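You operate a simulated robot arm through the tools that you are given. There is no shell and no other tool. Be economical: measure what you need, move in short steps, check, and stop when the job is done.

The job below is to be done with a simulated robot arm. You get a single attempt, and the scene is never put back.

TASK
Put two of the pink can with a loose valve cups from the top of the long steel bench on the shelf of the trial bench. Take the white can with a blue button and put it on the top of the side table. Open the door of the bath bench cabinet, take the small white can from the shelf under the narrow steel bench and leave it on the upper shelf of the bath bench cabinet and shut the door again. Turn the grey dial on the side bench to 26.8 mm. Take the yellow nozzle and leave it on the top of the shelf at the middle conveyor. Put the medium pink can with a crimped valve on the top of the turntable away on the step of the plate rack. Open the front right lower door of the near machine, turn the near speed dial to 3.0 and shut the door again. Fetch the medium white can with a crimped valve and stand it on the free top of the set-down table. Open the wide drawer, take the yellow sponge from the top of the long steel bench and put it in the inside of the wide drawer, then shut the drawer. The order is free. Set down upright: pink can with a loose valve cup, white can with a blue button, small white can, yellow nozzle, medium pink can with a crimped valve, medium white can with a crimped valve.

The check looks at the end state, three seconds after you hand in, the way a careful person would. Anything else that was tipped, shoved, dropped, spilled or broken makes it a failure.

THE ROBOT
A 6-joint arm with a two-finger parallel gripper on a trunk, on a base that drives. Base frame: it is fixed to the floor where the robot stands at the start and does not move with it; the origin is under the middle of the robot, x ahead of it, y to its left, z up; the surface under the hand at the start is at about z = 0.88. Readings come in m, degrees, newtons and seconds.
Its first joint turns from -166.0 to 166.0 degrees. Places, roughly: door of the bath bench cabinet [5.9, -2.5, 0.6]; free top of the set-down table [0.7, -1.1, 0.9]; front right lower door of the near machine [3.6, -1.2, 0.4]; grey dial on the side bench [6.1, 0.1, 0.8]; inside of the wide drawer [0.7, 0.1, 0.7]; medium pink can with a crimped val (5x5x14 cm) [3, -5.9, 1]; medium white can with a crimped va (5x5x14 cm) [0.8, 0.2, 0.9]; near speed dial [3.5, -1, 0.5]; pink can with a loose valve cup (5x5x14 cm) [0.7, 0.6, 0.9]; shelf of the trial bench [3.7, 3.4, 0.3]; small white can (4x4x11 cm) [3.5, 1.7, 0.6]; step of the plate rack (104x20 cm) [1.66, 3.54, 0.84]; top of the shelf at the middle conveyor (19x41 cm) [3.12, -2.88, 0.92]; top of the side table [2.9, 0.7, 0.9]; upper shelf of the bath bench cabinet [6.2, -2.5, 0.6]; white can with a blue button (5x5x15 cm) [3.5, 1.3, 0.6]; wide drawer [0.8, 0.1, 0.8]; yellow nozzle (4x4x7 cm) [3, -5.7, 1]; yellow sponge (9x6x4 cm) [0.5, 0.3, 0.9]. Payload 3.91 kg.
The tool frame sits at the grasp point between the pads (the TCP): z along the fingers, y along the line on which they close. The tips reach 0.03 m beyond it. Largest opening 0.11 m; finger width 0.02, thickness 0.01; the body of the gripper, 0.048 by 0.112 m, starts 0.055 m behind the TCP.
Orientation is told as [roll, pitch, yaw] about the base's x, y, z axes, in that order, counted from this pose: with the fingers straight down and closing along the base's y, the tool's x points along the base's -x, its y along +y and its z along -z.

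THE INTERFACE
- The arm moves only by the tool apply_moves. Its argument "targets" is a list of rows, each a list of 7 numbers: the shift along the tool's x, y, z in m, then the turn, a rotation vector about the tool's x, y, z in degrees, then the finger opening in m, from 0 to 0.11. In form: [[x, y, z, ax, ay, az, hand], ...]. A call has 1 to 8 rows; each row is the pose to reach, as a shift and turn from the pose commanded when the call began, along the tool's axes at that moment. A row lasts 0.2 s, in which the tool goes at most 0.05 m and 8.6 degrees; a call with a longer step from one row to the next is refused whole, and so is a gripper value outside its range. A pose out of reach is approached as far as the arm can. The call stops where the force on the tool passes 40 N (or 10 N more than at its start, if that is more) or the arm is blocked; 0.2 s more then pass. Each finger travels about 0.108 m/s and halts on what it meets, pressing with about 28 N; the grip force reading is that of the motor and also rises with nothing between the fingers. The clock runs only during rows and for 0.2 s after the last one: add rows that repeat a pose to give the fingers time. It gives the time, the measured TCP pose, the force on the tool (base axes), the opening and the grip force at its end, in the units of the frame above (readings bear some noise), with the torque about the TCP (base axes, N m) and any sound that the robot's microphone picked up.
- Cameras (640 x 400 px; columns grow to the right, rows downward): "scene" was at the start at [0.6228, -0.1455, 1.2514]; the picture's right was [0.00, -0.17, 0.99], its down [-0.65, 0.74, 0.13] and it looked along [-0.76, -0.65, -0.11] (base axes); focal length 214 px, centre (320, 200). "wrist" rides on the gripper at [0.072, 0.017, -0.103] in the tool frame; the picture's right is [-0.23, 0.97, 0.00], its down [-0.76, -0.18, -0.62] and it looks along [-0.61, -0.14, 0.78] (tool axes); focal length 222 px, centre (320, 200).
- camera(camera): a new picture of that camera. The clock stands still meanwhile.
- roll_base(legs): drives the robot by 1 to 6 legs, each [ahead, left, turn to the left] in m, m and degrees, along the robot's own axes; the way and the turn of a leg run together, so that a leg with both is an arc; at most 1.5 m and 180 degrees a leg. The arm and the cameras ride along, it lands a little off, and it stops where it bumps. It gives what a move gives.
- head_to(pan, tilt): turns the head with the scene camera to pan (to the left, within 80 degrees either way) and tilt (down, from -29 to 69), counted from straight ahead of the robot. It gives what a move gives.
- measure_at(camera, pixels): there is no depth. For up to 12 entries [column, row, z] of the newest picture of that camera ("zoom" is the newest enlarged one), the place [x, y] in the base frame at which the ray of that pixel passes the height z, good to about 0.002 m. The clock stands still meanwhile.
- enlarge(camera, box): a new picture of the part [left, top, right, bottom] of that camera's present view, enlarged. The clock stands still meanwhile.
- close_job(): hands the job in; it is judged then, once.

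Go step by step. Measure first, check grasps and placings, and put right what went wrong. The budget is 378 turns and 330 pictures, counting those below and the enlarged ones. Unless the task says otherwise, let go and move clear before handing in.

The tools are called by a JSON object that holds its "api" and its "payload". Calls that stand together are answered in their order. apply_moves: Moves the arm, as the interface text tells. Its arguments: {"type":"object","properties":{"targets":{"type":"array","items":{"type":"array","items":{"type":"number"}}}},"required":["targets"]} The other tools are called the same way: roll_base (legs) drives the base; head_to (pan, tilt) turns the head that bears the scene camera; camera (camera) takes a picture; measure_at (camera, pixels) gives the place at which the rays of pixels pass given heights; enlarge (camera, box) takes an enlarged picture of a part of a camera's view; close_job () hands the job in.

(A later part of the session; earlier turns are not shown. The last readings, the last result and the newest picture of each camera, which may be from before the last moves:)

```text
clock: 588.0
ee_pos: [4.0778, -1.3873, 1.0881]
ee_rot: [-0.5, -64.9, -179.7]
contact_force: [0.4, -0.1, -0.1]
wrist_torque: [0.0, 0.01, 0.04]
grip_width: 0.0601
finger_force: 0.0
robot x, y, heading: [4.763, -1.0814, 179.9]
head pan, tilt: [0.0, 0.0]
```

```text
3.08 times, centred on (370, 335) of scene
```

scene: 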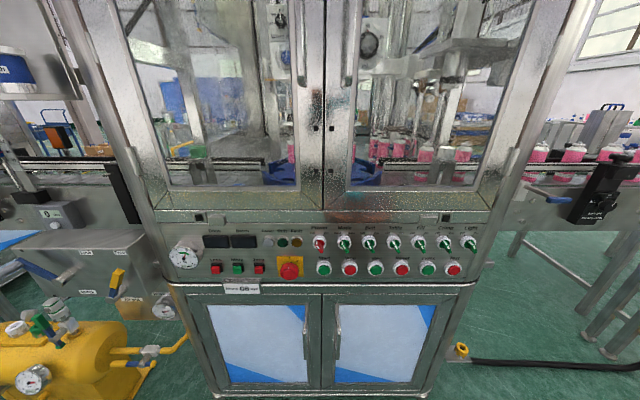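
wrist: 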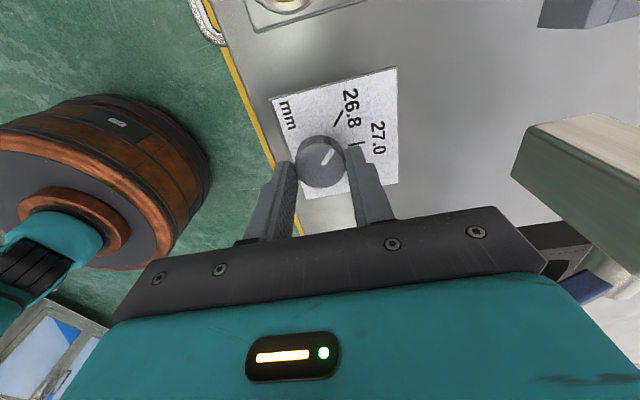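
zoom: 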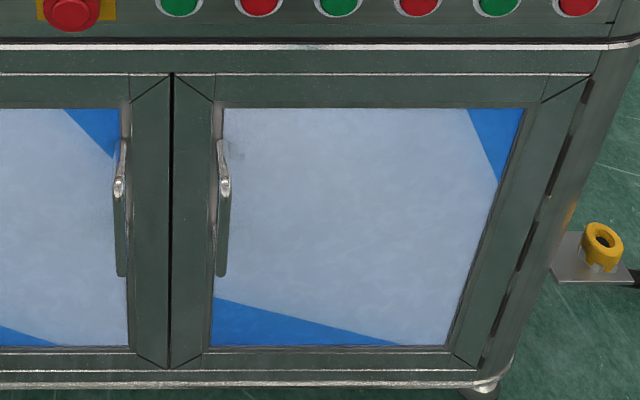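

Lower the arm to look level at the door.

{"api": "apply_moves", "payload": {"targets": [[0.041, 0, 0.019, 0, -1.2, 0, 0.06], [0.082, 0, 0.038, 0, -2.4, 0, 0.06], [0.123, 0, 0.057, 0, -3.6, 0, 0.06], [0.164, 0, 0.076, 0, -4.8, 0, 0.06], [0.205, 0, 0.095, 0, -6, 0, 0.06], [0.246, 0, 0.114, 0, -7.2, 0, 0.06], [0.287, 0, 0.133, 0, -8.4, 0, 0.06], [0.328, 0, 0.152, 0, -10, 0, 0.06]]}}

{"api": "apply_moves", "payload": {"targets": [[0.041, 0, 0.012, 0, 0, 0, 0.06], [0.082, 0, 0.024, 0, 0, 0, 0.06], [0.123, 0, 0.036, 0, 0, 0, 0.06], [0.164, 0, 0.048, 0, 0, 0, 0.06]]}}

{"api": "camera", "payload": {"camera": "scene"}}

```text
clock: 589.8
ee_pos: [4.0797, -1.385, 0.7267]
ee_rot: [-0.7, -74.8, -179.4]
contact_force: [0.3, -0.4, 0.2]
wrist_torque: [-0.03, -0.04, 0.0]
grip_width: 0.0599
finger_force: 0.1
robot x, y, heading: [4.7659, -1.0854, 179.9]
head pan, tilt: [0.0, 0.0]
```

```text
clock: 590.8
ee_pos: [4.0744, -1.3846, 0.5545]
ee_rot: [-0.8, -74.8, -179.5]
contact_force: [0.4, -0.5, 0.0]
wrist_torque: [0.02, -0.04, -0.04]
grip_width: 0.0603
finger_force: 0.1
robot x, y, heading: [4.7617, -1.084, 179.9]
head pan, tilt: [0.0, 0.0]
```

```text
156 pictures are left
```

scene: 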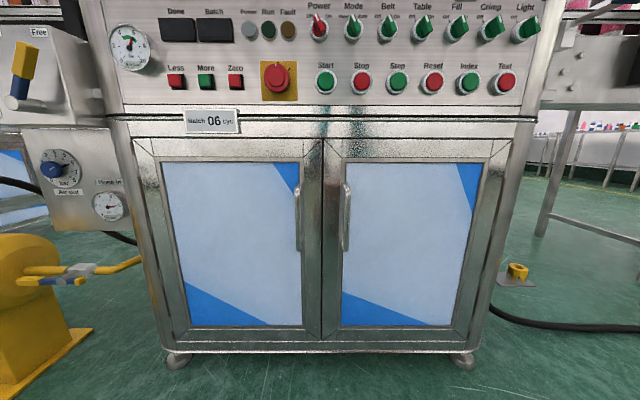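

{"api": "measure_at", "payload": {"camera": "scene", "pixels": [[178, 366, 0.0], [465, 366, 0.0], [346, 187, 0.6], [346, 187, 0.58], [345, 248, 0.42], [345, 248, 0.45], [323, 138, 0.65], [512, 140, 0.65], [323, 340, 0.12], [323, 340, 0.16], [487, 338, 0.14]]}}

{"api": "enlarge", "payload": {"camera": "scene", "box": [290, 130, 410, 270]}}

```text
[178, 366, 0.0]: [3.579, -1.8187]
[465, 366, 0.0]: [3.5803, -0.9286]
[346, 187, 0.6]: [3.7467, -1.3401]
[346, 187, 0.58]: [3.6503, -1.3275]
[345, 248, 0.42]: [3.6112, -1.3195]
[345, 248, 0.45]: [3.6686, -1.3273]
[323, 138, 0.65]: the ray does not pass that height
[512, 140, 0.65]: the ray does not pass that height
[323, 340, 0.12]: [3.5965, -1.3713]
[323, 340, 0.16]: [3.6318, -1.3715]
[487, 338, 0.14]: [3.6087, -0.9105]
```

```text
2.86 times, centred on (350, 200) of scene
```

zoom: 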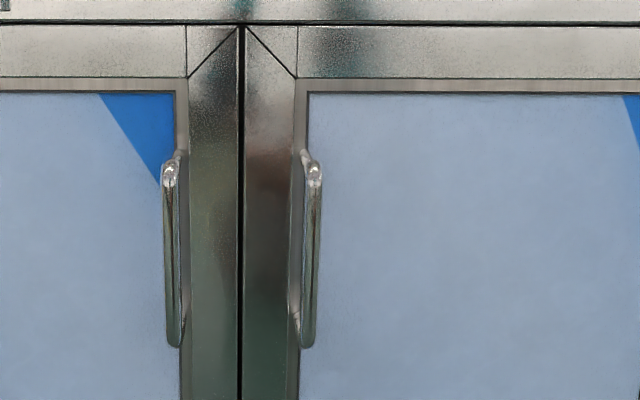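

Handle bar at ≈(3.64,-1.324), z 0.44–0.575. Approach it.

{"api": "roll_base", "payload": {"legs": [[0.27, -0.06, 0]]}}

{"api": "apply_moves", "payload": {"targets": [[0.024, 0, 0.0065, 0, 0, 0, 0.05], [0.048, 0, 0.013, 0, 0, 0, 0.05]]}}

{"api": "head_to", "payload": {"pan": 0, "tilt": 25}}

{"api": "camera", "payload": {"camera": "scene"}}

{"api": "camera", "payload": {"camera": "wrist"}}

```text
clock: 592.8
ee_pos: [3.8061, -1.3228, 0.5549]
ee_rot: [-0.9, -74.8, -179.6]
contact_force: [-0.3, 0.0, 0.2]
wrist_torque: [0.0, -0.02, 0.01]
grip_width: 0.06
finger_force: 0.0
robot x, y, heading: [4.4956, -1.0215, 180.0]
head pan, tilt: [0.0, 0.0]
```

```text
clock: 593.4
ee_pos: [3.8036, -1.3251, 0.5077]
ee_rot: [-3.2, -74.6, -177.7]
contact_force: [-0.1, 0.3, 0.4]
wrist_torque: [0.01, 0.01, 0.02]
grip_width: 0.0502
finger_force: 0.2
out of reach, approached as far as the arm can: row 2
robot x, y, heading: [4.4966, -1.0209, 179.9]
head pan, tilt: [0.0, 0.0]
```

```text
clock: 594.2
ee_pos: [3.8035, -1.3255, 0.5085]
ee_rot: [-3.2, -74.6, -177.6]
contact_force: [-0.8, 0.6, 1.2]
wrist_torque: [-0.03, 0.0, -0.04]
grip_width: 0.0498
finger_force: 0.1
robot x, y, heading: [4.4924, -1.024, 179.6]
head pan, tilt: [0.0, 25.0]
```

```text
154 pictures are left
```

scene: 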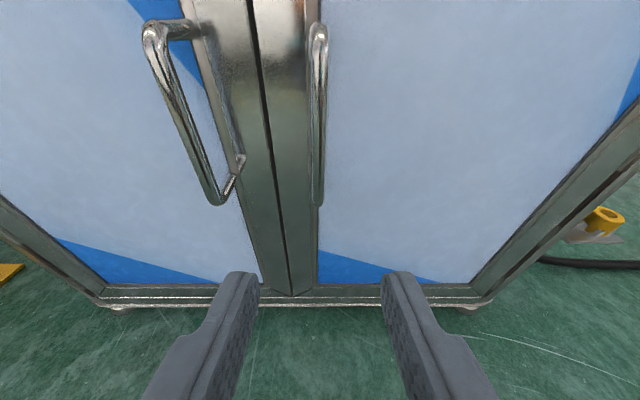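

```text
153 pictures are left
```

wrist: 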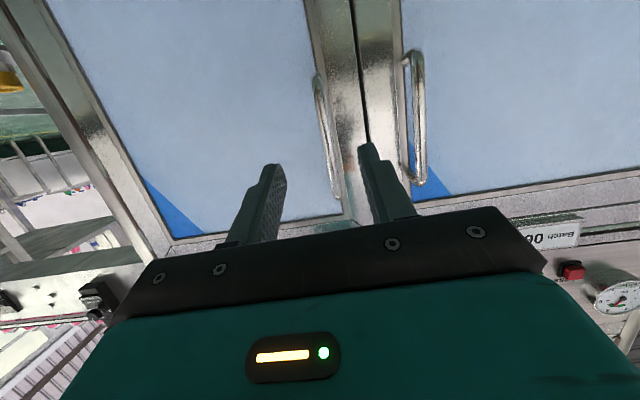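

{"api": "apply_moves", "payload": {"targets": [[-0.011, -0.002, 0.04, 0, 0, 0, 0.05], [-0.022, -0.004, 0.08, 0, 0, 0, 0.05], [-0.033, -0.006, 0.12, 0, 0, 0, 0.05], [-0.043, -0.007, 0.157, 0, 0, 0, 0.05]]}}

{"api": "camera", "payload": {"camera": "wrist"}}

```text
clock: 595.2
ee_pos: [3.641, -1.317, 0.5098]
ee_rot: [-1.0, -74.7, -179.5]
contact_force: [-0.6, 0.3, -0.3]
wrist_torque: [-0.03, -0.03, 0.02]
grip_width: 0.0501
finger_force: 0.1
robot x, y, heading: [4.4974, -1.0215, 180.1]
head pan, tilt: [0.0, 25.0]
```

```text
152 pictures are left
```

wrist: 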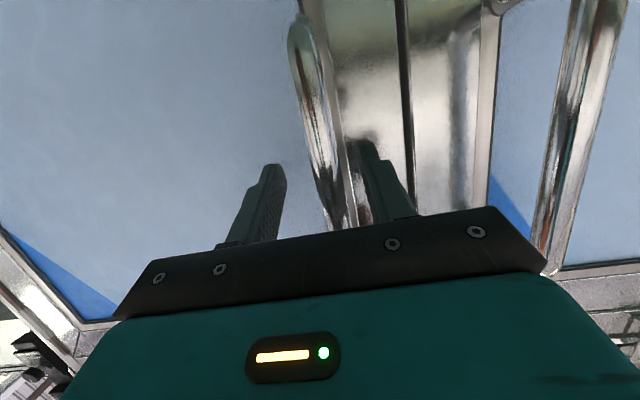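

{"api": "apply_moves", "payload": {"targets": [[0, 0.006, 0, 0, 0, 0, 0.03], [0, 0.006, 0, 0, 0, 0, 0.0], [0, 0.006, 0, 0, 0, 0, 0.0], [0, 0.006, 0, 0, 0, 0, 0.0]]}}

```text
clock: 596.2
ee_pos: [3.6419, -1.3244, 0.5101]
ee_rot: [-0.9, -74.8, -179.4]
contact_force: [0.9, -11.1, -1.6]
wrist_torque: [-0.3, 0.08, -0.17]
grip_width: 0.0135
finger_force: 45.6
robot x, y, heading: [4.4971, -1.0222, 179.9]
head pan, tilt: [0.0, 25.0]
```

Gripped. Pull the door along its arc.

{"api": "roll_base", "payload": {"legs": [[-0.103, -0.025, 0]]}}

{"api": "roll_base", "payload": {"legs": [[-0.093, -0.05, 0]]}}

{"api": "roll_base", "payload": {"legs": [[-0.04, -0.035, 0]]}}

{"api": "roll_base", "payload": {"legs": [[-0.037, -0.038, 0]]}}

{"api": "roll_base", "payload": {"legs": [[-0.03, -0.044, 0]]}}

{"api": "camera", "payload": {"camera": "scene"}}

```text
clock: 597.4
ee_pos: [3.7416, -1.2964, 0.5095]
ee_rot: [-0.8, -74.7, -179.8]
contact_force: [-5.9, 11.5, -0.4]
wrist_torque: [-0.05, 0.4, 0.11]
grip_width: 0.0135
finger_force: 45.2
robot x, y, heading: [4.5962, -0.9933, 179.8]
head pan, tilt: [0.0, 25.0]
```

```text
clock: 598.7
ee_pos: [3.8314, -1.2407, 0.5098]
ee_rot: [-0.8, -74.8, 179.8]
contact_force: [0.8, 0.0, 0.5]
wrist_torque: [0.11, -0.62, 0.01]
grip_width: 0.0136
finger_force: 45.1
robot x, y, heading: [4.6855, -0.9469, 179.5]
head pan, tilt: [0.0, 25.0]
stopped in leg 1: the force on the tool passed its limit at 44 N (the readings are from after the stop); the commanded pose is now the measured one
```

```text
clock: 599.6
ee_pos: [3.8707, -1.2033, 0.5093]
ee_rot: [-0.6, -74.8, 179.5]
contact_force: [-25.3, 20.8, -1.6]
wrist_torque: [0.22, -0.1, 0.23]
grip_width: 0.0136
finger_force: 45.1
robot x, y, heading: [4.7282, -0.9124, 179.5]
head pan, tilt: [0.0, 25.0]
```

```text
clock: 600.7
ee_pos: [3.9028, -1.1629, 0.5103]
ee_rot: [-0.7, -74.9, 179.1]
contact_force: [1.4, -0.6, -0.2]
wrist_torque: [0.27, -0.55, 0.02]
grip_width: 0.0137
finger_force: 44.8
robot x, y, heading: [4.762, -0.8764, 179.4]
head pan, tilt: [0.0, 25.0]
stopped in leg 1: the force on the tool passed its limit at 44 N (the readings are from after the stop); the commanded pose is now the measured one
```

```text
clock: 601.7
ee_pos: [3.9291, -1.1139, 0.509]
ee_rot: [-0.7, -75.0, 178.7]
contact_force: [0.1, 0.3, -0.5]
wrist_torque: [0.38, -0.63, -0.02]
grip_width: 0.0138
finger_force: 44.7
robot x, y, heading: [4.7913, -0.8342, 179.0]
head pan, tilt: [0.0, 25.0]
stopped in leg 1: the force on the tool passed its limit at 40 N (the readings are from after the stop); the commanded pose is now the measured one
```

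```text
151 pictures are left
```

scene: 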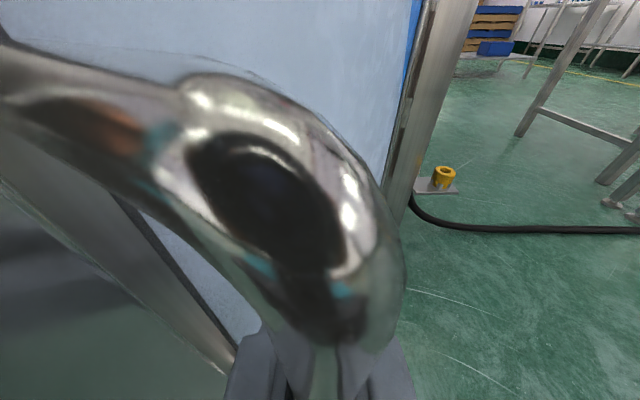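

{"api": "roll_base", "payload": {"legs": [[-0.02, -0.05, 0]]}}

{"api": "roll_base", "payload": {"legs": [[-0.012, -0.05, 0]]}}

{"api": "roll_base", "payload": {"legs": [[-0.004, -0.05, 0]]}}

{"api": "roll_base", "payload": {"legs": [[0.003, -0.05, 0]]}}

{"api": "camera", "payload": {"camera": "wrist"}}

```text
clock: 602.7
ee_pos: [3.9491, -1.0614, 0.5106]
ee_rot: [-0.5, -75.0, 178.4]
contact_force: [-28.4, 6.9, -5.3]
wrist_torque: [0.46, 0.07, 0.03]
grip_width: 0.0138
finger_force: 45.1
robot x, y, heading: [4.8177, -0.7868, 178.7]
head pan, tilt: [0.0, 25.0]
```

```text
clock: 603.6
ee_pos: [3.9617, -1.0118, 0.51]
ee_rot: [-0.6, -75.0, 178.4]
contact_force: [-36.4, 4.7, -7.5]
wrist_torque: [0.92, -0.03, 0.02]
grip_width: 0.0139
finger_force: 45.2
robot x, y, heading: [4.8254, -0.7308, 179.0]
head pan, tilt: [0.0, 25.0]
```

```text
clock: 604.5
ee_pos: [3.9672, -0.9621, 0.5109]
ee_rot: [-0.6, -75.0, 178.6]
contact_force: [13.1, -4.1, -6.7]
wrist_torque: [0.2, 1.14, 1.61]
grip_width: 0.0137
finger_force: 45.1
robot x, y, heading: [4.8288, -0.6812, 179.2]
head pan, tilt: [0.0, 25.0]
```

```text
clock: 605.3
ee_pos: [3.9669, -0.957, 0.5101]
ee_rot: [-1.0, -75.1, 179.1]
contact_force: [4.4, -1.1, 3.1]
wrist_torque: [0.36, -0.58, 0.01]
grip_width: 0.0137
finger_force: 44.9
robot x, y, heading: [4.8305, -0.6766, 179.3]
head pan, tilt: [0.0, 25.0]
stopped in leg 1: the robot was blocked; the commanded pose is now the measured one
```

```text
150 pictures are left
```

wrist: 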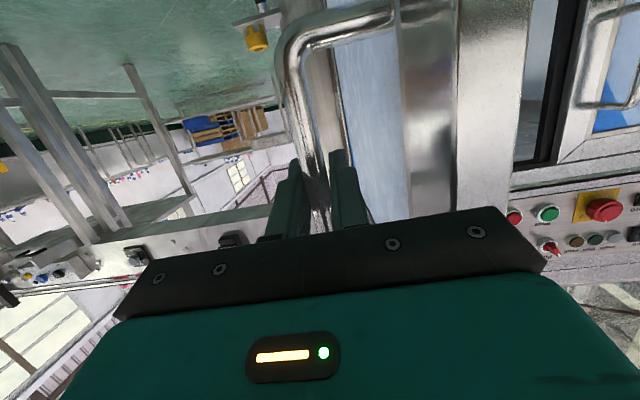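

Door is at its stop (~85°). Release, withdraw and look inside.

{"api": "apply_moves", "payload": {"targets": [[0, 0, 0, 0, 0, 0, 0.03], [0, 0, 0, 0, 0, 0, 0.05], [0, 0, -0.04, 0, 0, 0, 0.05], [0, 0, -0.08, 0, 0, 0, 0.05], [0, 0, -0.12, 0, 0, 0, 0.05]]}}

{"api": "roll_base", "payload": {"legs": [[-0.03, 0.2, 0]]}}

{"api": "head_to", "payload": {"pan": 0, "tilt": 5}}

{"api": "camera", "payload": {"camera": "scene"}}

```text
clock: 606.5
ee_pos: [4.0844, -0.9603, 0.5394]
ee_rot: [-0.7, -75.1, 179.0]
contact_force: [-0.3, -0.3, -0.7]
wrist_torque: [0.03, -0.01, 0.02]
grip_width: 0.0503
finger_force: 0.1
robot x, y, heading: [4.8299, -0.6752, 179.1]
head pan, tilt: [0.0, 25.0]
```

```text
clock: 608.1
ee_pos: [4.1107, -1.1617, 0.5413]
ee_rot: [-0.9, -75.2, 179.1]
contact_force: [0.3, -0.5, -0.4]
wrist_torque: [0.01, -0.02, -0.03]
grip_width: 0.0501
finger_force: 0.0
robot x, y, heading: [4.8578, -0.8754, 178.9]
head pan, tilt: [0.0, 25.0]
```

```text
clock: 608.9
ee_pos: [4.111, -1.1622, 0.5405]
ee_rot: [-0.9, -75.1, 179.1]
contact_force: [-0.9, 1.4, -0.3]
wrist_torque: [-0.02, 0.01, -0.05]
grip_width: 0.0501
finger_force: 0.1
robot x, y, heading: [4.8562, -0.8741, 179.2]
head pan, tilt: [0.0, 5.0]
```

```text
149 pictures are left
```

scene: 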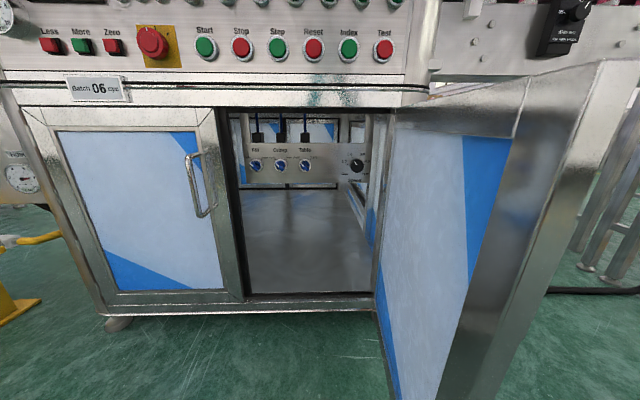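

{"api": "enlarge", "payload": {"camera": "scene", "box": [225, 100, 400, 200]}}

```text
3.66 times, centred on (312, 150) of scene
```

zoom: 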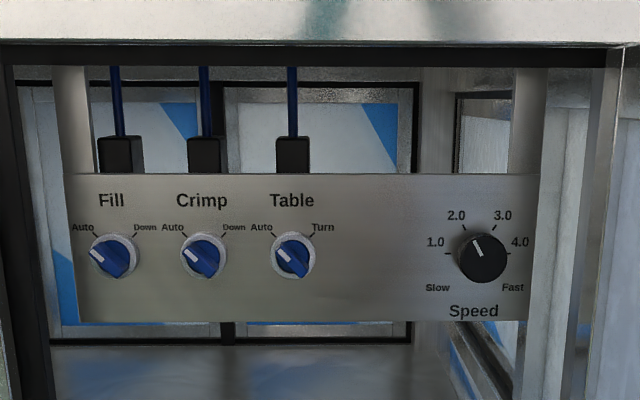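

{"api": "measure_at", "payload": {"camera": "scene", "pixels": [[357, 166, 0.52], [357, 166, 0.5], [357, 166, 0.48], [357, 166, 0.46], [374, 290, 0.2], [243, 293, 0.2], [390, 110, 0.62]]}}

```text
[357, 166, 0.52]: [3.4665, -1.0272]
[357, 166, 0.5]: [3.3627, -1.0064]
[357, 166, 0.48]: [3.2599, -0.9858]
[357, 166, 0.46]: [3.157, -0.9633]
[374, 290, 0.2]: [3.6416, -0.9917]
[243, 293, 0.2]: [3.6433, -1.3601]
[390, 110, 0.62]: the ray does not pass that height
```

The speed knob sits at ≈(3.47,-1.03,0.52), close to the open door. Try pushing the door further open from inside.

{"api": "roll_base", "payload": {"legs": [[0.17, 0.03, 0]]}}

{"api": "roll_base", "payload": {"legs": [[0, -0.16, 0]]}}

{"api": "camera", "payload": {"camera": "scene"}}

```text
clock: 610.4
ee_pos: [3.9394, -1.1882, 0.5413]
ee_rot: [-1.0, -75.1, 179.0]
contact_force: [0.0, 0.7, -0.6]
wrist_torque: [0.01, 0.03, 0.01]
grip_width: 0.05
finger_force: 0.0
robot x, y, heading: [4.6855, -0.9001, 178.9]
head pan, tilt: [0.0, 5.0]
```

```text
clock: 611.8
ee_pos: [3.9415, -1.0285, 0.5408]
ee_rot: [-0.9, -75.1, 179.0]
contact_force: [0.6, 0.1, 0.6]
wrist_torque: [-0.02, 0.04, 0.01]
grip_width: 0.0503
finger_force: 0.1
robot x, y, heading: [4.6882, -0.7448, 179.0]
head pan, tilt: [0.0, 5.0]
```

```text
147 pictures are left
```

scene: 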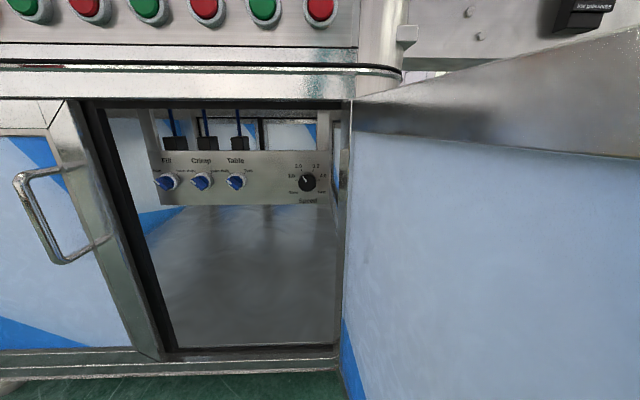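

{"api": "enlarge", "payload": {"camera": "scene", "box": [270, 140, 360, 220]}}

{"api": "measure_at", "payload": {"camera": "scene", "pixels": [[307, 182, 0.52], [307, 182, 0.51], [307, 182, 0.53], [307, 182, 0.54], [340, 345, 0.15], [345, 120, 0.6], [345, 250, 0.4]]}}

```text
5.00 times, centred on (315, 180) of scene
```

zoom: 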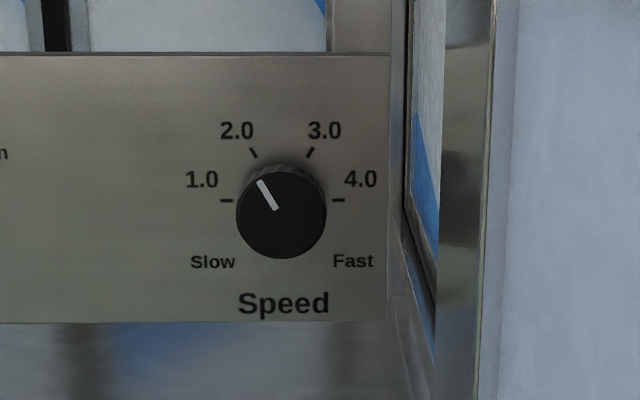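

```text
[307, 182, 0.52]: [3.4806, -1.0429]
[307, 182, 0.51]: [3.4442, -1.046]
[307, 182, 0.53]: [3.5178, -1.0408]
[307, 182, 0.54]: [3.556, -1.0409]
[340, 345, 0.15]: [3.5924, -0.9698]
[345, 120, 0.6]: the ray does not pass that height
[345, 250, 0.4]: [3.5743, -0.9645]
```

Dial ticks: ±30°, ±90°; pointer is at 2.0 and must go 60° clockwise to 3.0. First re-centre the base behind the opening and level the tool.

{"api": "roll_base", "payload": {"legs": [[-0.05, 0.29, 0]]}}

{"api": "apply_moves", "payload": {"targets": [[0, -0.04, 0, 0, -5, 0, 0.06], [0, -0.08, 0, 0, -10, 0, 0.06], [0, -0.12, 0, 0, -15, 0, 0.06], [0, -0.16, 0, 0, -15, 0, 0.06], [0, -0.2, 0, 0, -15, 0, 0.06], [0, -0.24, 0, 0, -15, 0, 0.06], [0, -0.28, 0, 0, -15, 0, 0.06]]}}

{"api": "apply_moves", "payload": {"targets": [[0, 0, 0, 0, 0, -8, 0.06], [0, 0, 0, 0, 0, -16, 0.06], [0, 0, 0, 0, 0, -24, 0.06], [0, 0, 0, 0, 0, -30, 0.06]]}}

{"api": "camera", "payload": {"camera": "scene"}}

```text
clock: 613.9
ee_pos: [3.9858, -1.3188, 0.54]
ee_rot: [-0.8, -75.1, 179.0]
contact_force: [0.0, -0.3, -0.8]
wrist_torque: [-0.06, -0.03, -0.03]
grip_width: 0.0502
finger_force: 0.1
robot x, y, heading: [4.7322, -1.0307, 178.9]
head pan, tilt: [0.0, 5.0]
```

```text
clock: 615.5
ee_pos: [3.9853, -1.1023, 0.5646]
ee_rot: [-81.8, -84.5, -103.7]
contact_force: [0.0, 0.2, -0.3]
wrist_torque: [-0.01, 0.01, 0.0]
grip_width: 0.06
finger_force: 0.1
out of reach, approached as far as the arm can: row 2, 3, 4, 5, 6, 7
robot x, y, heading: [4.7307, -1.0351, 178.9]
head pan, tilt: [0.0, 5.0]
```

```text
clock: 616.5
ee_pos: [3.9851, -1.1017, 0.5656]
ee_rot: [-88.6, -54.4, -96.7]
contact_force: [0.7, 0.0, -0.5]
wrist_torque: [0.01, 0.0, 0.0]
grip_width: 0.0599
finger_force: 0.0
robot x, y, heading: [4.7328, -1.0355, 178.9]
head pan, tilt: [0.0, 5.0]
```

```text
145 pictures are left
```

scene: 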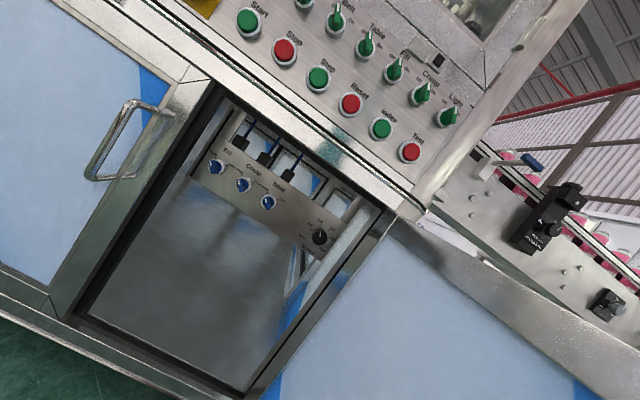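

The tool is level with a 30° roll as intended. Drive closer and align with the knob.

{"api": "roll_base", "payload": {"legs": [[0.2, 0, 0]]}}

{"api": "apply_moves", "payload": {"targets": [[0.019, -0.0076, 0.03, -1.5, -1.1, 0, 0.06], [0.038, -0.0152, 0.06, -3, -2.2, 0, 0.06], [0.0565, -0.0228, 0.091, -4.6, -3.3, 0, 0.06]]}}

{"api": "head_to", "payload": {"pan": 0, "tilt": 25}}

{"api": "camera", "payload": {"camera": "scene"}}

{"api": "camera", "payload": {"camera": "wrist"}}

```text
clock: 618.0
ee_pos: [3.7848, -1.1, 0.5652]
ee_rot: [-88.7, -54.6, -96.6]
contact_force: [-0.9, -0.3, 0.2]
wrist_torque: [0.02, 0.02, 0.01]
grip_width: 0.06
finger_force: 0.0
robot x, y, heading: [4.5305, -1.0339, 179.0]
head pan, tilt: [0.0, 5.0]
```

```text
clock: 618.9
ee_pos: [3.7043, -1.1147, 0.5359]
ee_rot: [-88.2, -54.7, -96.8]
contact_force: [-0.3, -0.4, 0.7]
wrist_torque: [0.02, -0.02, 0.01]
grip_width: 0.0601
finger_force: 0.0
out of reach, approached as far as the arm can: row 1, 2, 3
robot x, y, heading: [4.5354, -1.0282, 179.1]
head pan, tilt: [0.0, 5.0]
```

```text
clock: 619.7
ee_pos: [3.7058, -1.1143, 0.534]
ee_rot: [-88.3, -54.7, -96.8]
contact_force: [0.1, -0.1, -0.6]
wrist_torque: [0.04, 0.02, 0.0]
grip_width: 0.0602
finger_force: 0.0
robot x, y, heading: [4.5355, -1.0316, 179.2]
head pan, tilt: [0.0, 25.0]
```

```text
144 pictures are left
```

scene: 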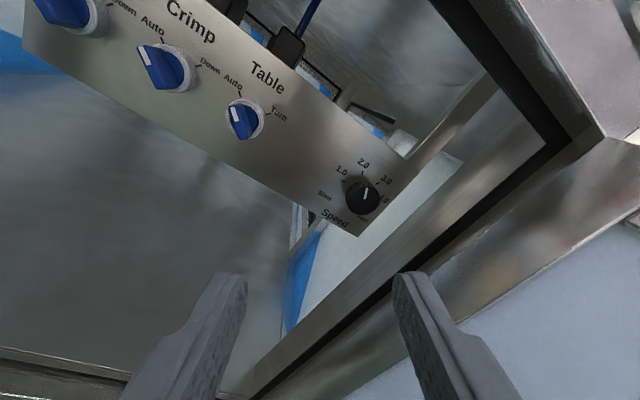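

```text
143 pictures are left
```

wrist: 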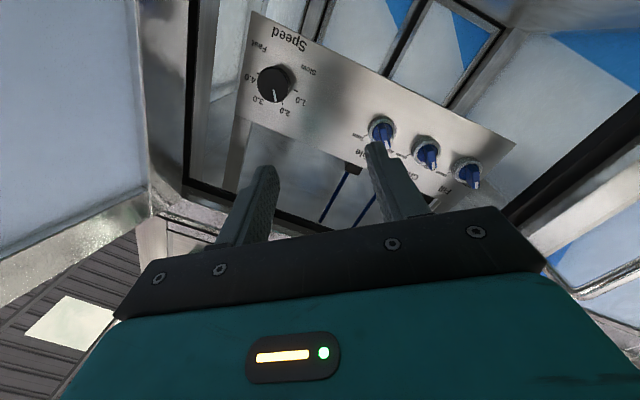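

The arm can't shift sideways here, so align with the base: turn 5° and strafe right.

{"api": "roll_base", "payload": {"legs": [[-0.02, 0, 5.4], [0, -0.15, 0]]}}

{"api": "camera", "payload": {"camera": "scene"}}

{"api": "camera", "payload": {"camera": "wrist"}}

```text
clock: 621.6
ee_pos: [3.7255, -1.0432, 0.5347]
ee_rot: [-88.2, -54.6, -91.4]
contact_force: [0.0, 0.2, 0.2]
wrist_torque: [0.0, -0.01, 0.03]
grip_width: 0.0599
finger_force: 0.2
robot x, y, heading: [4.5377, -0.8777, -175.7]
head pan, tilt: [0.0, 25.0]
```

```text
142 pictures are left
```

scene: 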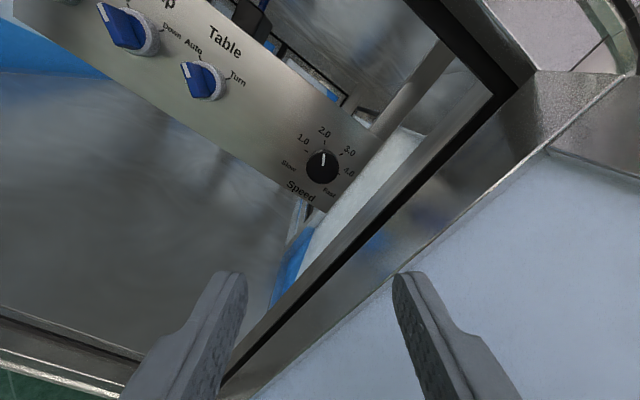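

```text
141 pictures are left
```

wrist: 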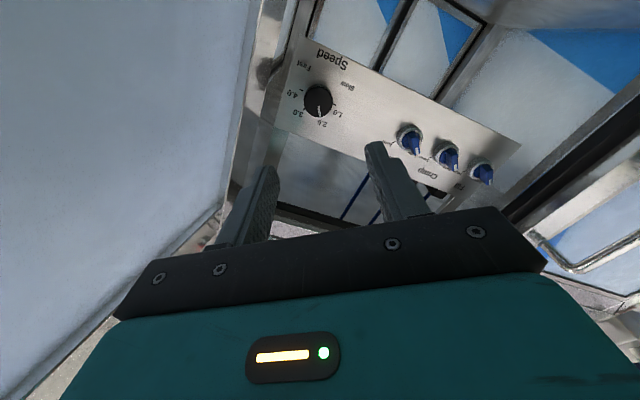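

{"api": "measure_at", "payload": {"camera": "scene", "pixels": [[322, 167, 0.54], [322, 167, 0.53], [322, 167, 0.52]]}}

{"api": "measure_at", "payload": {"camera": "wrist", "pixels": [[318, 102, 0.54], [318, 102, 0.53], [318, 102, 0.52], [318, 102, 0.55]]}}

```text
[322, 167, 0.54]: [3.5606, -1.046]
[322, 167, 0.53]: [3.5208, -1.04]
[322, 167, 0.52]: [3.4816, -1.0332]
```

```text
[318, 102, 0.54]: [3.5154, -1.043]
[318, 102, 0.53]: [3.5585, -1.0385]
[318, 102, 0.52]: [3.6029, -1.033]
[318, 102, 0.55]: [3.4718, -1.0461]
```

Both cameras agree: knob front centre (3.538,-1.042,0.535), and the tool axis is aligned. Advance.

{"api": "apply_moves", "payload": {"targets": [[0, 0, 0.045, 0, 0, 0, 0.06], [0, 0, 0.09, 0, 0, 0, 0.06], [0, 0, 0.13, 0, 0, 0, 0.06]]}}

{"api": "camera", "payload": {"camera": "wrist"}}

```text
clock: 622.4
ee_pos: [3.5968, -1.0537, 0.5342]
ee_rot: [-88.0, -54.5, -92.5]
contact_force: [0.3, -0.8, -0.2]
wrist_torque: [0.01, 0.0, -0.02]
grip_width: 0.0599
finger_force: 0.0
out of reach, approached as far as the arm can: row 2, 3
robot x, y, heading: [4.5376, -0.88, -175.6]
head pan, tilt: [0.0, 25.0]
```

```text
140 pictures are left
```

wrist: 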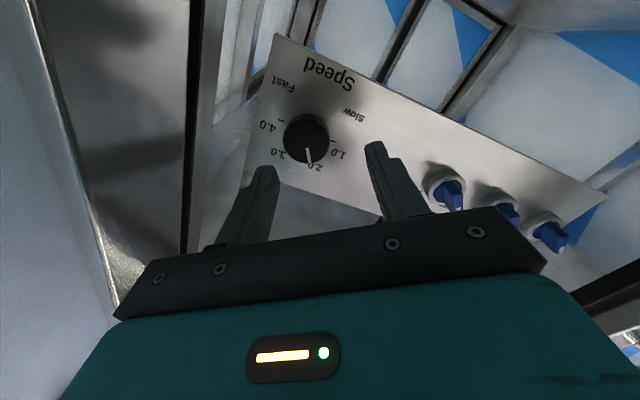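

{"api": "roll_base", "payload": {"legs": [[0.02, -0.013, 0]]}}

{"api": "camera", "payload": {"camera": "wrist"}}

{"api": "camera", "payload": {"camera": "scene"}}

```text
clock: 623.2
ee_pos: [3.5761, -1.0426, 0.5345]
ee_rot: [-88.1, -54.4, -92.3]
contact_force: [4.6, -7.4, 0.2]
wrist_torque: [0.12, 0.01, -0.72]
grip_width: 0.0602
finger_force: 0.1
robot x, y, heading: [4.52, -0.8669, -175.8]
head pan, tilt: [0.0, 25.0]
```

```text
139 pictures are left
```

wrist: 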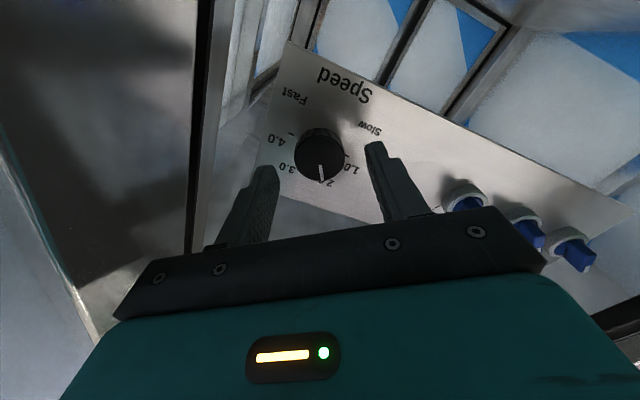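

```text
138 pictures are left
```

scene: 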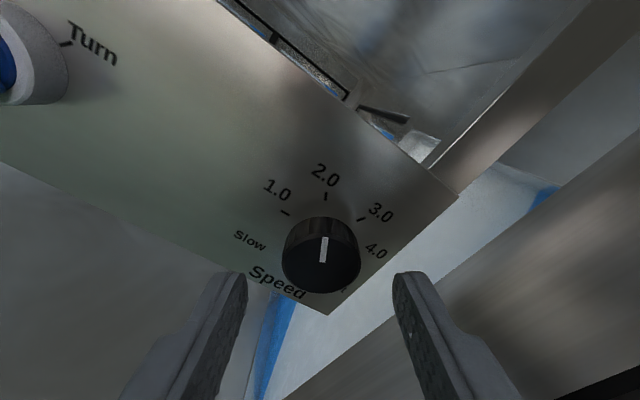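

{"api": "roll_base", "payload": {"legs": [[0.024, 0.002, 0]]}}

{"api": "camera", "payload": {"camera": "wrist"}}

```text
clock: 624.0
ee_pos: [3.5521, -1.0466, 0.5336]
ee_rot: [-87.9, -54.4, -92.2]
contact_force: [-2.9, -8.7, 0.1]
wrist_torque: [0.13, -0.05, -0.47]
grip_width: 0.06
finger_force: 0.1
robot x, y, heading: [4.4966, -0.8713, -175.4]
head pan, tilt: [0.0, 25.0]
```

```text
137 pictures are left
```

wrist: 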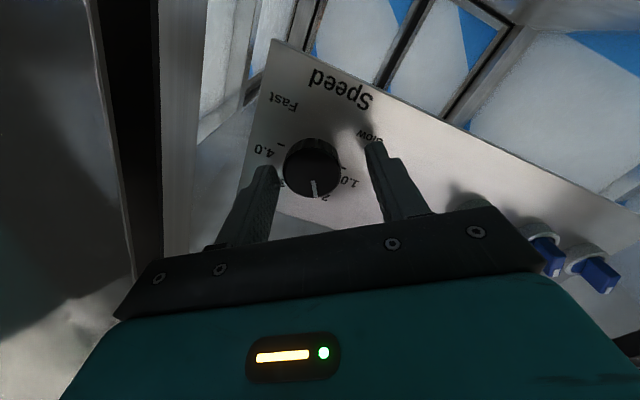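

Knob between the fingers; a light side contact only. Grip.

{"api": "apply_moves", "payload": {"targets": [[0, 0, 0, 0, 0, 0, 0.04], [0, 0, 0, 0, 0, 0, 0.02], [0, 0, 0, 0, 0, 0, 0.02]]}}

```text
clock: 624.8
ee_pos: [3.5517, -1.0459, 0.5366]
ee_rot: [-88.2, -54.7, -92.1]
contact_force: [4.6, -1.9, 18.5]
wrist_torque: [0.28, 0.93, -3.19]
grip_width: 0.0415
finger_force: 21.4
robot x, y, heading: [4.4973, -0.8736, -175.5]
head pan, tilt: [0.0, 25.0]
```

{"api": "apply_moves", "payload": {"targets": [[0, 0, 0, 0, 0, 0, 0.02], [0, 0, 0, 0, 0, 7.5, 0.02], [0, 0, 0, 0, 0, 15, 0.02], [0, 0, 0, 0, 0, 22.5, 0.02], [0, 0, 0, 0, 0, 30, 0.02]]}}

{"api": "camera", "payload": {"camera": "wrist"}}

```text
clock: 625.3
ee_pos: [3.5533, -1.0471, 0.5388]
ee_rot: [-88.7, -57.6, -91.9]
contact_force: [17.4, 0.1, 13.2]
wrist_torque: [0.31, 0.85, -3.47]
grip_width: 0.0402
finger_force: 20.3
robot x, y, heading: [4.4983, -0.8717, -175.4]
head pan, tilt: [0.0, 25.0]
stopped in row 2: the force on the tool passed its limit at 46 N (the readings are from after the stop); the commanded pose is now the measured one
```

```text
136 pictures are left
```

wrist: 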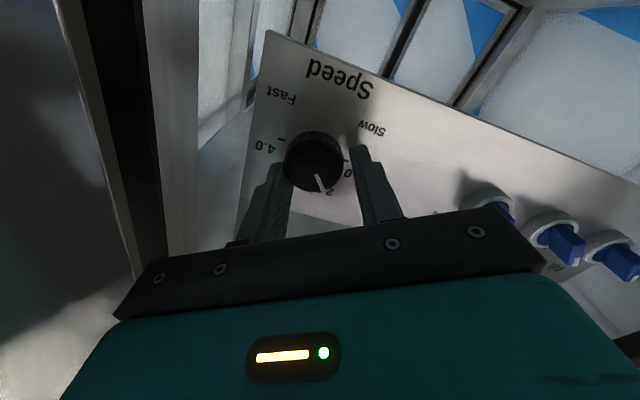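

The finger pair isn't centred — something presses on the right side. Look to the side.

{"api": "apply_moves", "payload": {"targets": [[0, 0, 0, 0, 0, 0, 0.05], [0, 0, 0, 0, 0, 0, 0.06], [0, 0, 0, 0, 0, 0, 0.06]]}}

{"api": "head_to", "payload": {"pan": -45, "tilt": 50}}

{"api": "camera", "payload": {"camera": "scene"}}

```text
clock: 626.1
ee_pos: [3.5519, -1.0472, 0.5371]
ee_rot: [-88.4, -57.6, -92.0]
contact_force: [-0.6, -0.5, 0.0]
wrist_torque: [-0.02, -0.03, 0.0]
grip_width: 0.0597
finger_force: 0.1
robot x, y, heading: [4.4978, -0.8759, -175.7]
head pan, tilt: [0.0, 25.0]
```

```text
clock: 627.2
ee_pos: [3.55, -1.0472, 0.5381]
ee_rot: [-88.4, -57.6, -92.0]
contact_force: [0.2, -0.8, 0.1]
wrist_torque: [-0.05, -0.02, 0.01]
grip_width: 0.0598
finger_force: 0.1
robot x, y, heading: [4.4943, -0.8733, -175.6]
head pan, tilt: [-45.0, 50.0]
```

```text
135 pictures are left
```

scene: 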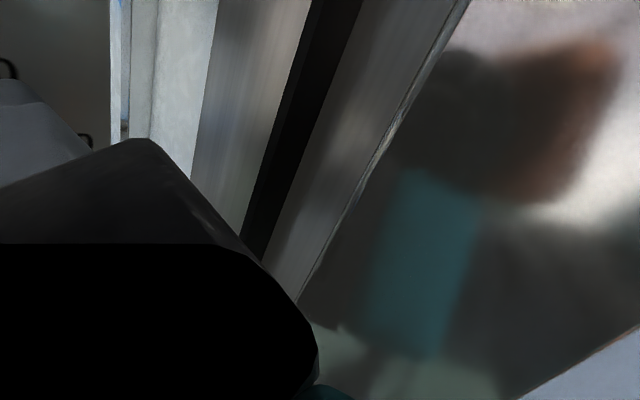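

No contact now; the knob lies slightly up-right of the axis. Shift up 6 mm and close again.

{"api": "apply_moves", "payload": {"targets": [[-0.005, -0.004, 0, 0, 0, 0, 0.06], [-0.005, -0.004, 0, 0, 0, 0, 0.045], [-0.005, -0.004, 0, 0, 0, 0, 0.03], [-0.005, -0.004, 0, 0, 0, 0, 0.03], [-0.005, -0.004, 0, 0, 0, 0, 0.03]]}}

{"api": "camera", "payload": {"camera": "wrist"}}

```text
clock: 628.4
ee_pos: [3.5522, -1.0474, 0.5434]
ee_rot: [-88.4, -57.6, -92.1]
contact_force: [0.4, -9.4, 1.5]
wrist_torque: [-0.07, -0.03, 0.18]
grip_width: 0.0354
finger_force: 45.5
robot x, y, heading: [4.4943, -0.8781, -175.8]
head pan, tilt: [-45.0, 50.0]
```

```text
134 pictures are left
```

wrist: 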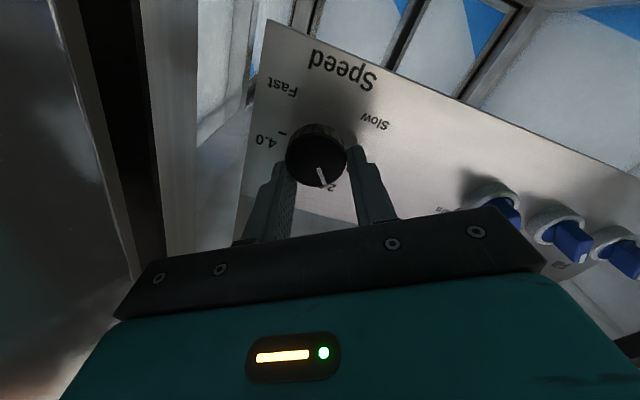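

Gripped but 1 cm off along the finger width. Re-centre along tool x and regrip.

{"api": "apply_moves", "payload": {"targets": [[0, 0, 0, 0, 0, 0, 0.05], [0.005, 0, 0, 0, 0, 0, 0.05], [0.009, 0, 0, 0, 0, 0, 0.05], [0.009, 0, 0, 0, 0, 0, 0.03], [0.009, 0, 0, 0, 0, 0, 0.03], [0.009, 0, 0, 0, 0, 0, 0.03]]}}

{"api": "camera", "payload": {"camera": "wrist"}}

```text
clock: 629.3
ee_pos: [3.5514, -1.0474, 0.5382]
ee_rot: [-88.7, -57.6, -91.8]
contact_force: [3.4, -1.4, 0.9]
wrist_torque: [-0.2, 0.82, -1.84]
grip_width: 0.0417
finger_force: 11.8
robot x, y, heading: [4.4978, -0.8758, -175.3]
head pan, tilt: [-45.0, 50.0]
stopped in row 4: the force on the tool passed its limit at 43 N (the readings are from after the stop); the commanded pose is now the measured one
```

```text
133 pictures are left
```

wrist: 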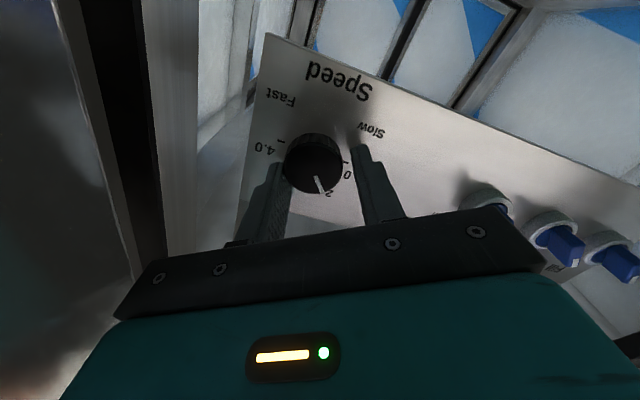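

Contact on the right limits centring. Back off, yaw the approach 6° so the hand's rear swings away from the door, and retry.

{"api": "apply_moves", "payload": {"targets": [[0, 0, 0, 0, 0, 0, 0.06], [0, 0, -0.03, 0, 0, 0, 0.06], [0, 0, -0.07, 0, 0, 0, 0.06]]}}

{"api": "roll_base", "payload": {"legs": [[-0.05, 0.04, 0], [0, 0.05, -7]]}}

{"api": "head_to", "payload": {"pan": 0, "tilt": 25}}

{"api": "camera", "payload": {"camera": "scene"}}

{"api": "camera", "payload": {"camera": "wrist"}}

```text
clock: 630.1
ee_pos: [3.621, -1.0477, 0.5395]
ee_rot: [-88.6, -57.6, -92.0]
contact_force: [0.6, 0.1, 0.0]
wrist_torque: [0.02, 0.02, 0.0]
grip_width: 0.0602
finger_force: 0.1
robot x, y, heading: [4.497, -0.8746, -175.6]
head pan, tilt: [-45.0, 50.0]
```

```text
clock: 631.6
ee_pos: [3.6609, -1.0274, 0.5399]
ee_rot: [-88.6, -57.6, -98.8]
contact_force: [-0.5, 1.1, -0.4]
wrist_torque: [0.03, -0.04, 0.01]
grip_width: 0.0601
finger_force: 0.0
robot x, y, heading: [4.5507, -0.9631, 177.9]
head pan, tilt: [-45.0, 50.0]
```

```text
clock: 632.7
ee_pos: [3.6621, -1.0271, 0.54]
ee_rot: [-88.5, -57.5, -98.8]
contact_force: [0.2, 0.2, 0.8]
wrist_torque: [-0.01, 0.01, 0.02]
grip_width: 0.0599
finger_force: 0.0
robot x, y, heading: [4.5481, -0.9612, 177.8]
head pan, tilt: [0.0, 25.0]
```

```text
132 pictures are left
```

scene: 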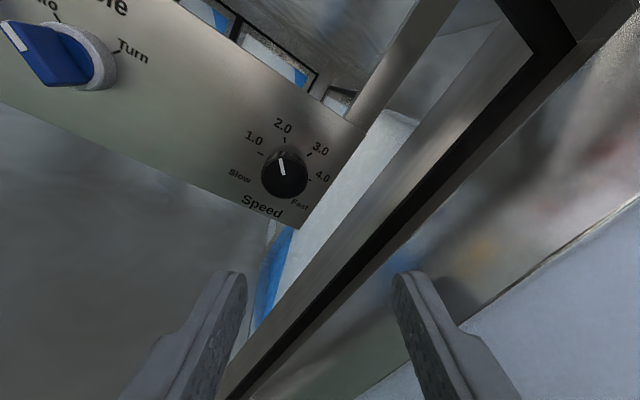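

```text
131 pictures are left
```

wrist: 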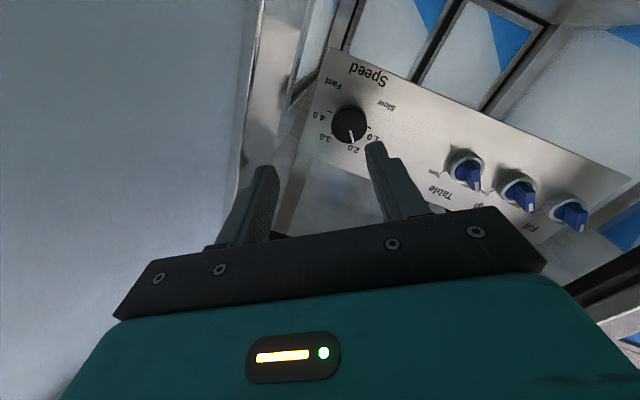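

{"api": "roll_base", "payload": {"legs": [[0, 0.032, 0], [0.08, -0.008, 0]]}}

{"api": "camera", "payload": {"camera": "wrist"}}

{"api": "camera", "payload": {"camera": "scene"}}

```text
clock: 634.2
ee_pos: [3.5802, -1.0496, 0.5392]
ee_rot: [-88.6, -57.6, -98.9]
contact_force: [-0.3, 0.6, -0.4]
wrist_torque: [0.04, -0.02, 0.0]
grip_width: 0.0602
finger_force: 0.0
robot x, y, heading: [4.4699, -0.979, 177.7]
head pan, tilt: [0.0, 25.0]
```

```text
130 pictures are left
```

wrist: 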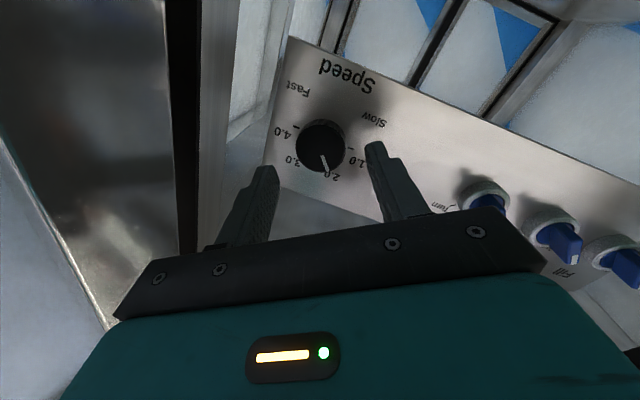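

```text
129 pictures are left
```

scene: 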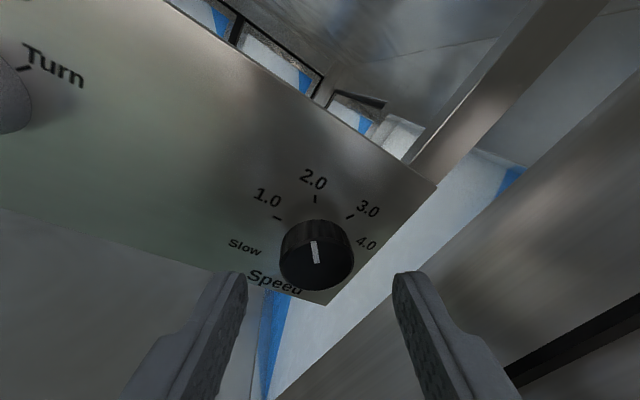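

{"api": "measure_at", "payload": {"camera": "scene", "pixels": [[316, 258, 0.54], [316, 258, 0.535], [316, 258, 0.53]]}}

{"api": "measure_at", "payload": {"camera": "wrist", "pixels": [[321, 148, 0.54], [321, 148, 0.535], [321, 148, 0.53]]}}

```text
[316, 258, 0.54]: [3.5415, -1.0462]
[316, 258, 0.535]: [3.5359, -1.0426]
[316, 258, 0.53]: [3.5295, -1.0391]
```

```text
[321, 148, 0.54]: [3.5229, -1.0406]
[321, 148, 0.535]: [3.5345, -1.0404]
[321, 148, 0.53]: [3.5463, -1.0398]
```

{"api": "apply_moves", "payload": {"targets": [[0.0025, 0.0012, 0.015, 0, 0, 0, 0.06], [0.0025, 0.0012, 0.029, 0, 0, 0, 0.06]]}}

{"api": "apply_moves", "payload": {"targets": [[0, 0, 0, 0, 0, 0, 0.045], [0, 0, 0, 0, 0, 0, 0.03], [0, 0, 0, 0, 0, 0, 0.03], [0, 0, 0, 0, 0, 0, 0.03]]}}

{"api": "camera", "payload": {"camera": "wrist"}}

```text
clock: 634.8
ee_pos: [3.5518, -1.0434, 0.5368]
ee_rot: [-88.5, -57.5, -98.9]
contact_force: [0.1, 0.0, -0.3]
wrist_torque: [0.01, 0.02, -0.01]
grip_width: 0.0598
finger_force: 0.2
robot x, y, heading: [4.4707, -0.9838, 177.5]
head pan, tilt: [0.0, 25.0]
```

```text
clock: 635.8
ee_pos: [3.5524, -1.0455, 0.535]
ee_rot: [-88.5, -57.5, -98.9]
contact_force: [-6.5, -10.1, -6.3]
wrist_torque: [-0.04, -0.46, 0.73]
grip_width: 0.0369
finger_force: 45.3
robot x, y, heading: [4.4714, -0.9819, 177.8]
head pan, tilt: [0.0, 25.0]
```

```text
128 pictures are left
```

wrist: 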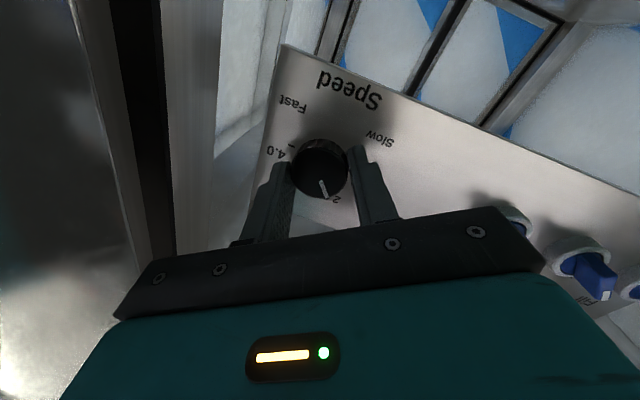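

Well gripped now. Twist clockwise.

{"api": "apply_moves", "payload": {"targets": [[0, 0, 0, 0, 0, 5, 0.03], [0, 0, 0, 0, 0, 10, 0.03], [0, 0, 0, 0, 0, 15, 0.03], [0, 0, 0, 0, 0, 20, 0.03], [0, 0, 0, 0, 0, 25, 0.03], [0, 0, 0, 0, 0, 30, 0.03]]}}

{"api": "camera", "payload": {"camera": "wrist"}}

```text
clock: 637.2
ee_pos: [3.5525, -1.045, 0.5351]
ee_rot: [-72.6, -87.5, -115.0]
contact_force: [9.3, -14.2, -3.2]
wrist_torque: [0.02, -1.18, 0.78]
grip_width: 0.037
finger_force: 45.4
robot x, y, heading: [4.4675, -0.985, 177.6]
head pan, tilt: [0.0, 25.0]
```

```text
127 pictures are left
```

wrist: 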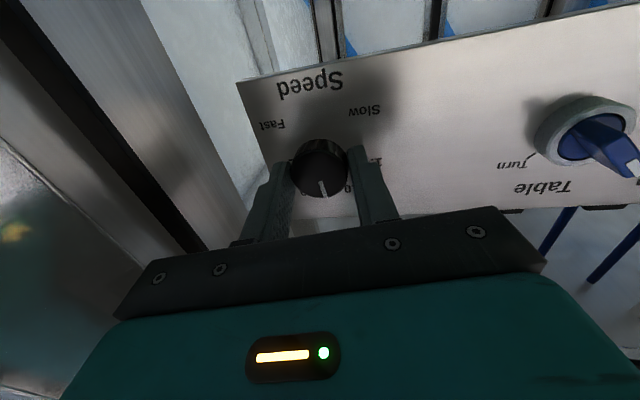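

30° done. Release, rotate back, regrip, and turn another 30°.

{"api": "apply_moves", "payload": {"targets": [[0, 0, 0, 0, 0, 0, 0.05], [0, 0, 0, 0, 0, 0, 0.055], [0, 0, 0, 0, 0, -7.5, 0.055], [0, 0, 0, 0, 0, -15, 0.055], [0, 0, 0, 0, 0, -22.5, 0.055], [0, 0, 0, 0, 0, -30, 0.055]]}}

{"api": "camera", "payload": {"camera": "scene"}}

{"api": "apply_moves", "payload": {"targets": [[0, 0, 0, 0, 0, 0, 0.04], [0, 0, 0, 0, 0, 0, 0.03], [0, 0, 0, 0, 0, 0, 0.03], [0, 0, 0, 0, 0, 0, 0.03]]}}

```text
clock: 638.6
ee_pos: [3.5521, -1.0441, 0.5357]
ee_rot: [-88.6, -57.6, -99.0]
contact_force: [-0.8, 0.3, 0.1]
wrist_torque: [0.02, 0.0, 0.03]
grip_width: 0.0552
finger_force: 0.0
robot x, y, heading: [4.4667, -0.9804, 177.5]
head pan, tilt: [0.0, 25.0]
```

```text
126 pictures are left
```

scene: 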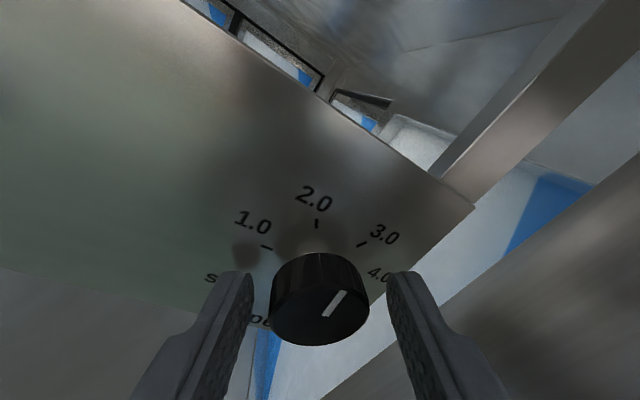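

```text
clock: 639.6
ee_pos: [3.5524, -1.0437, 0.535]
ee_rot: [-88.6, -57.5, -98.9]
contact_force: [-3.3, -4.8, -2.8]
wrist_torque: [0.0, -0.58, 0.52]
grip_width: 0.0364
finger_force: 45.1
robot x, y, heading: [4.4705, -0.9803, 177.7]
head pan, tilt: [0.0, 25.0]
```

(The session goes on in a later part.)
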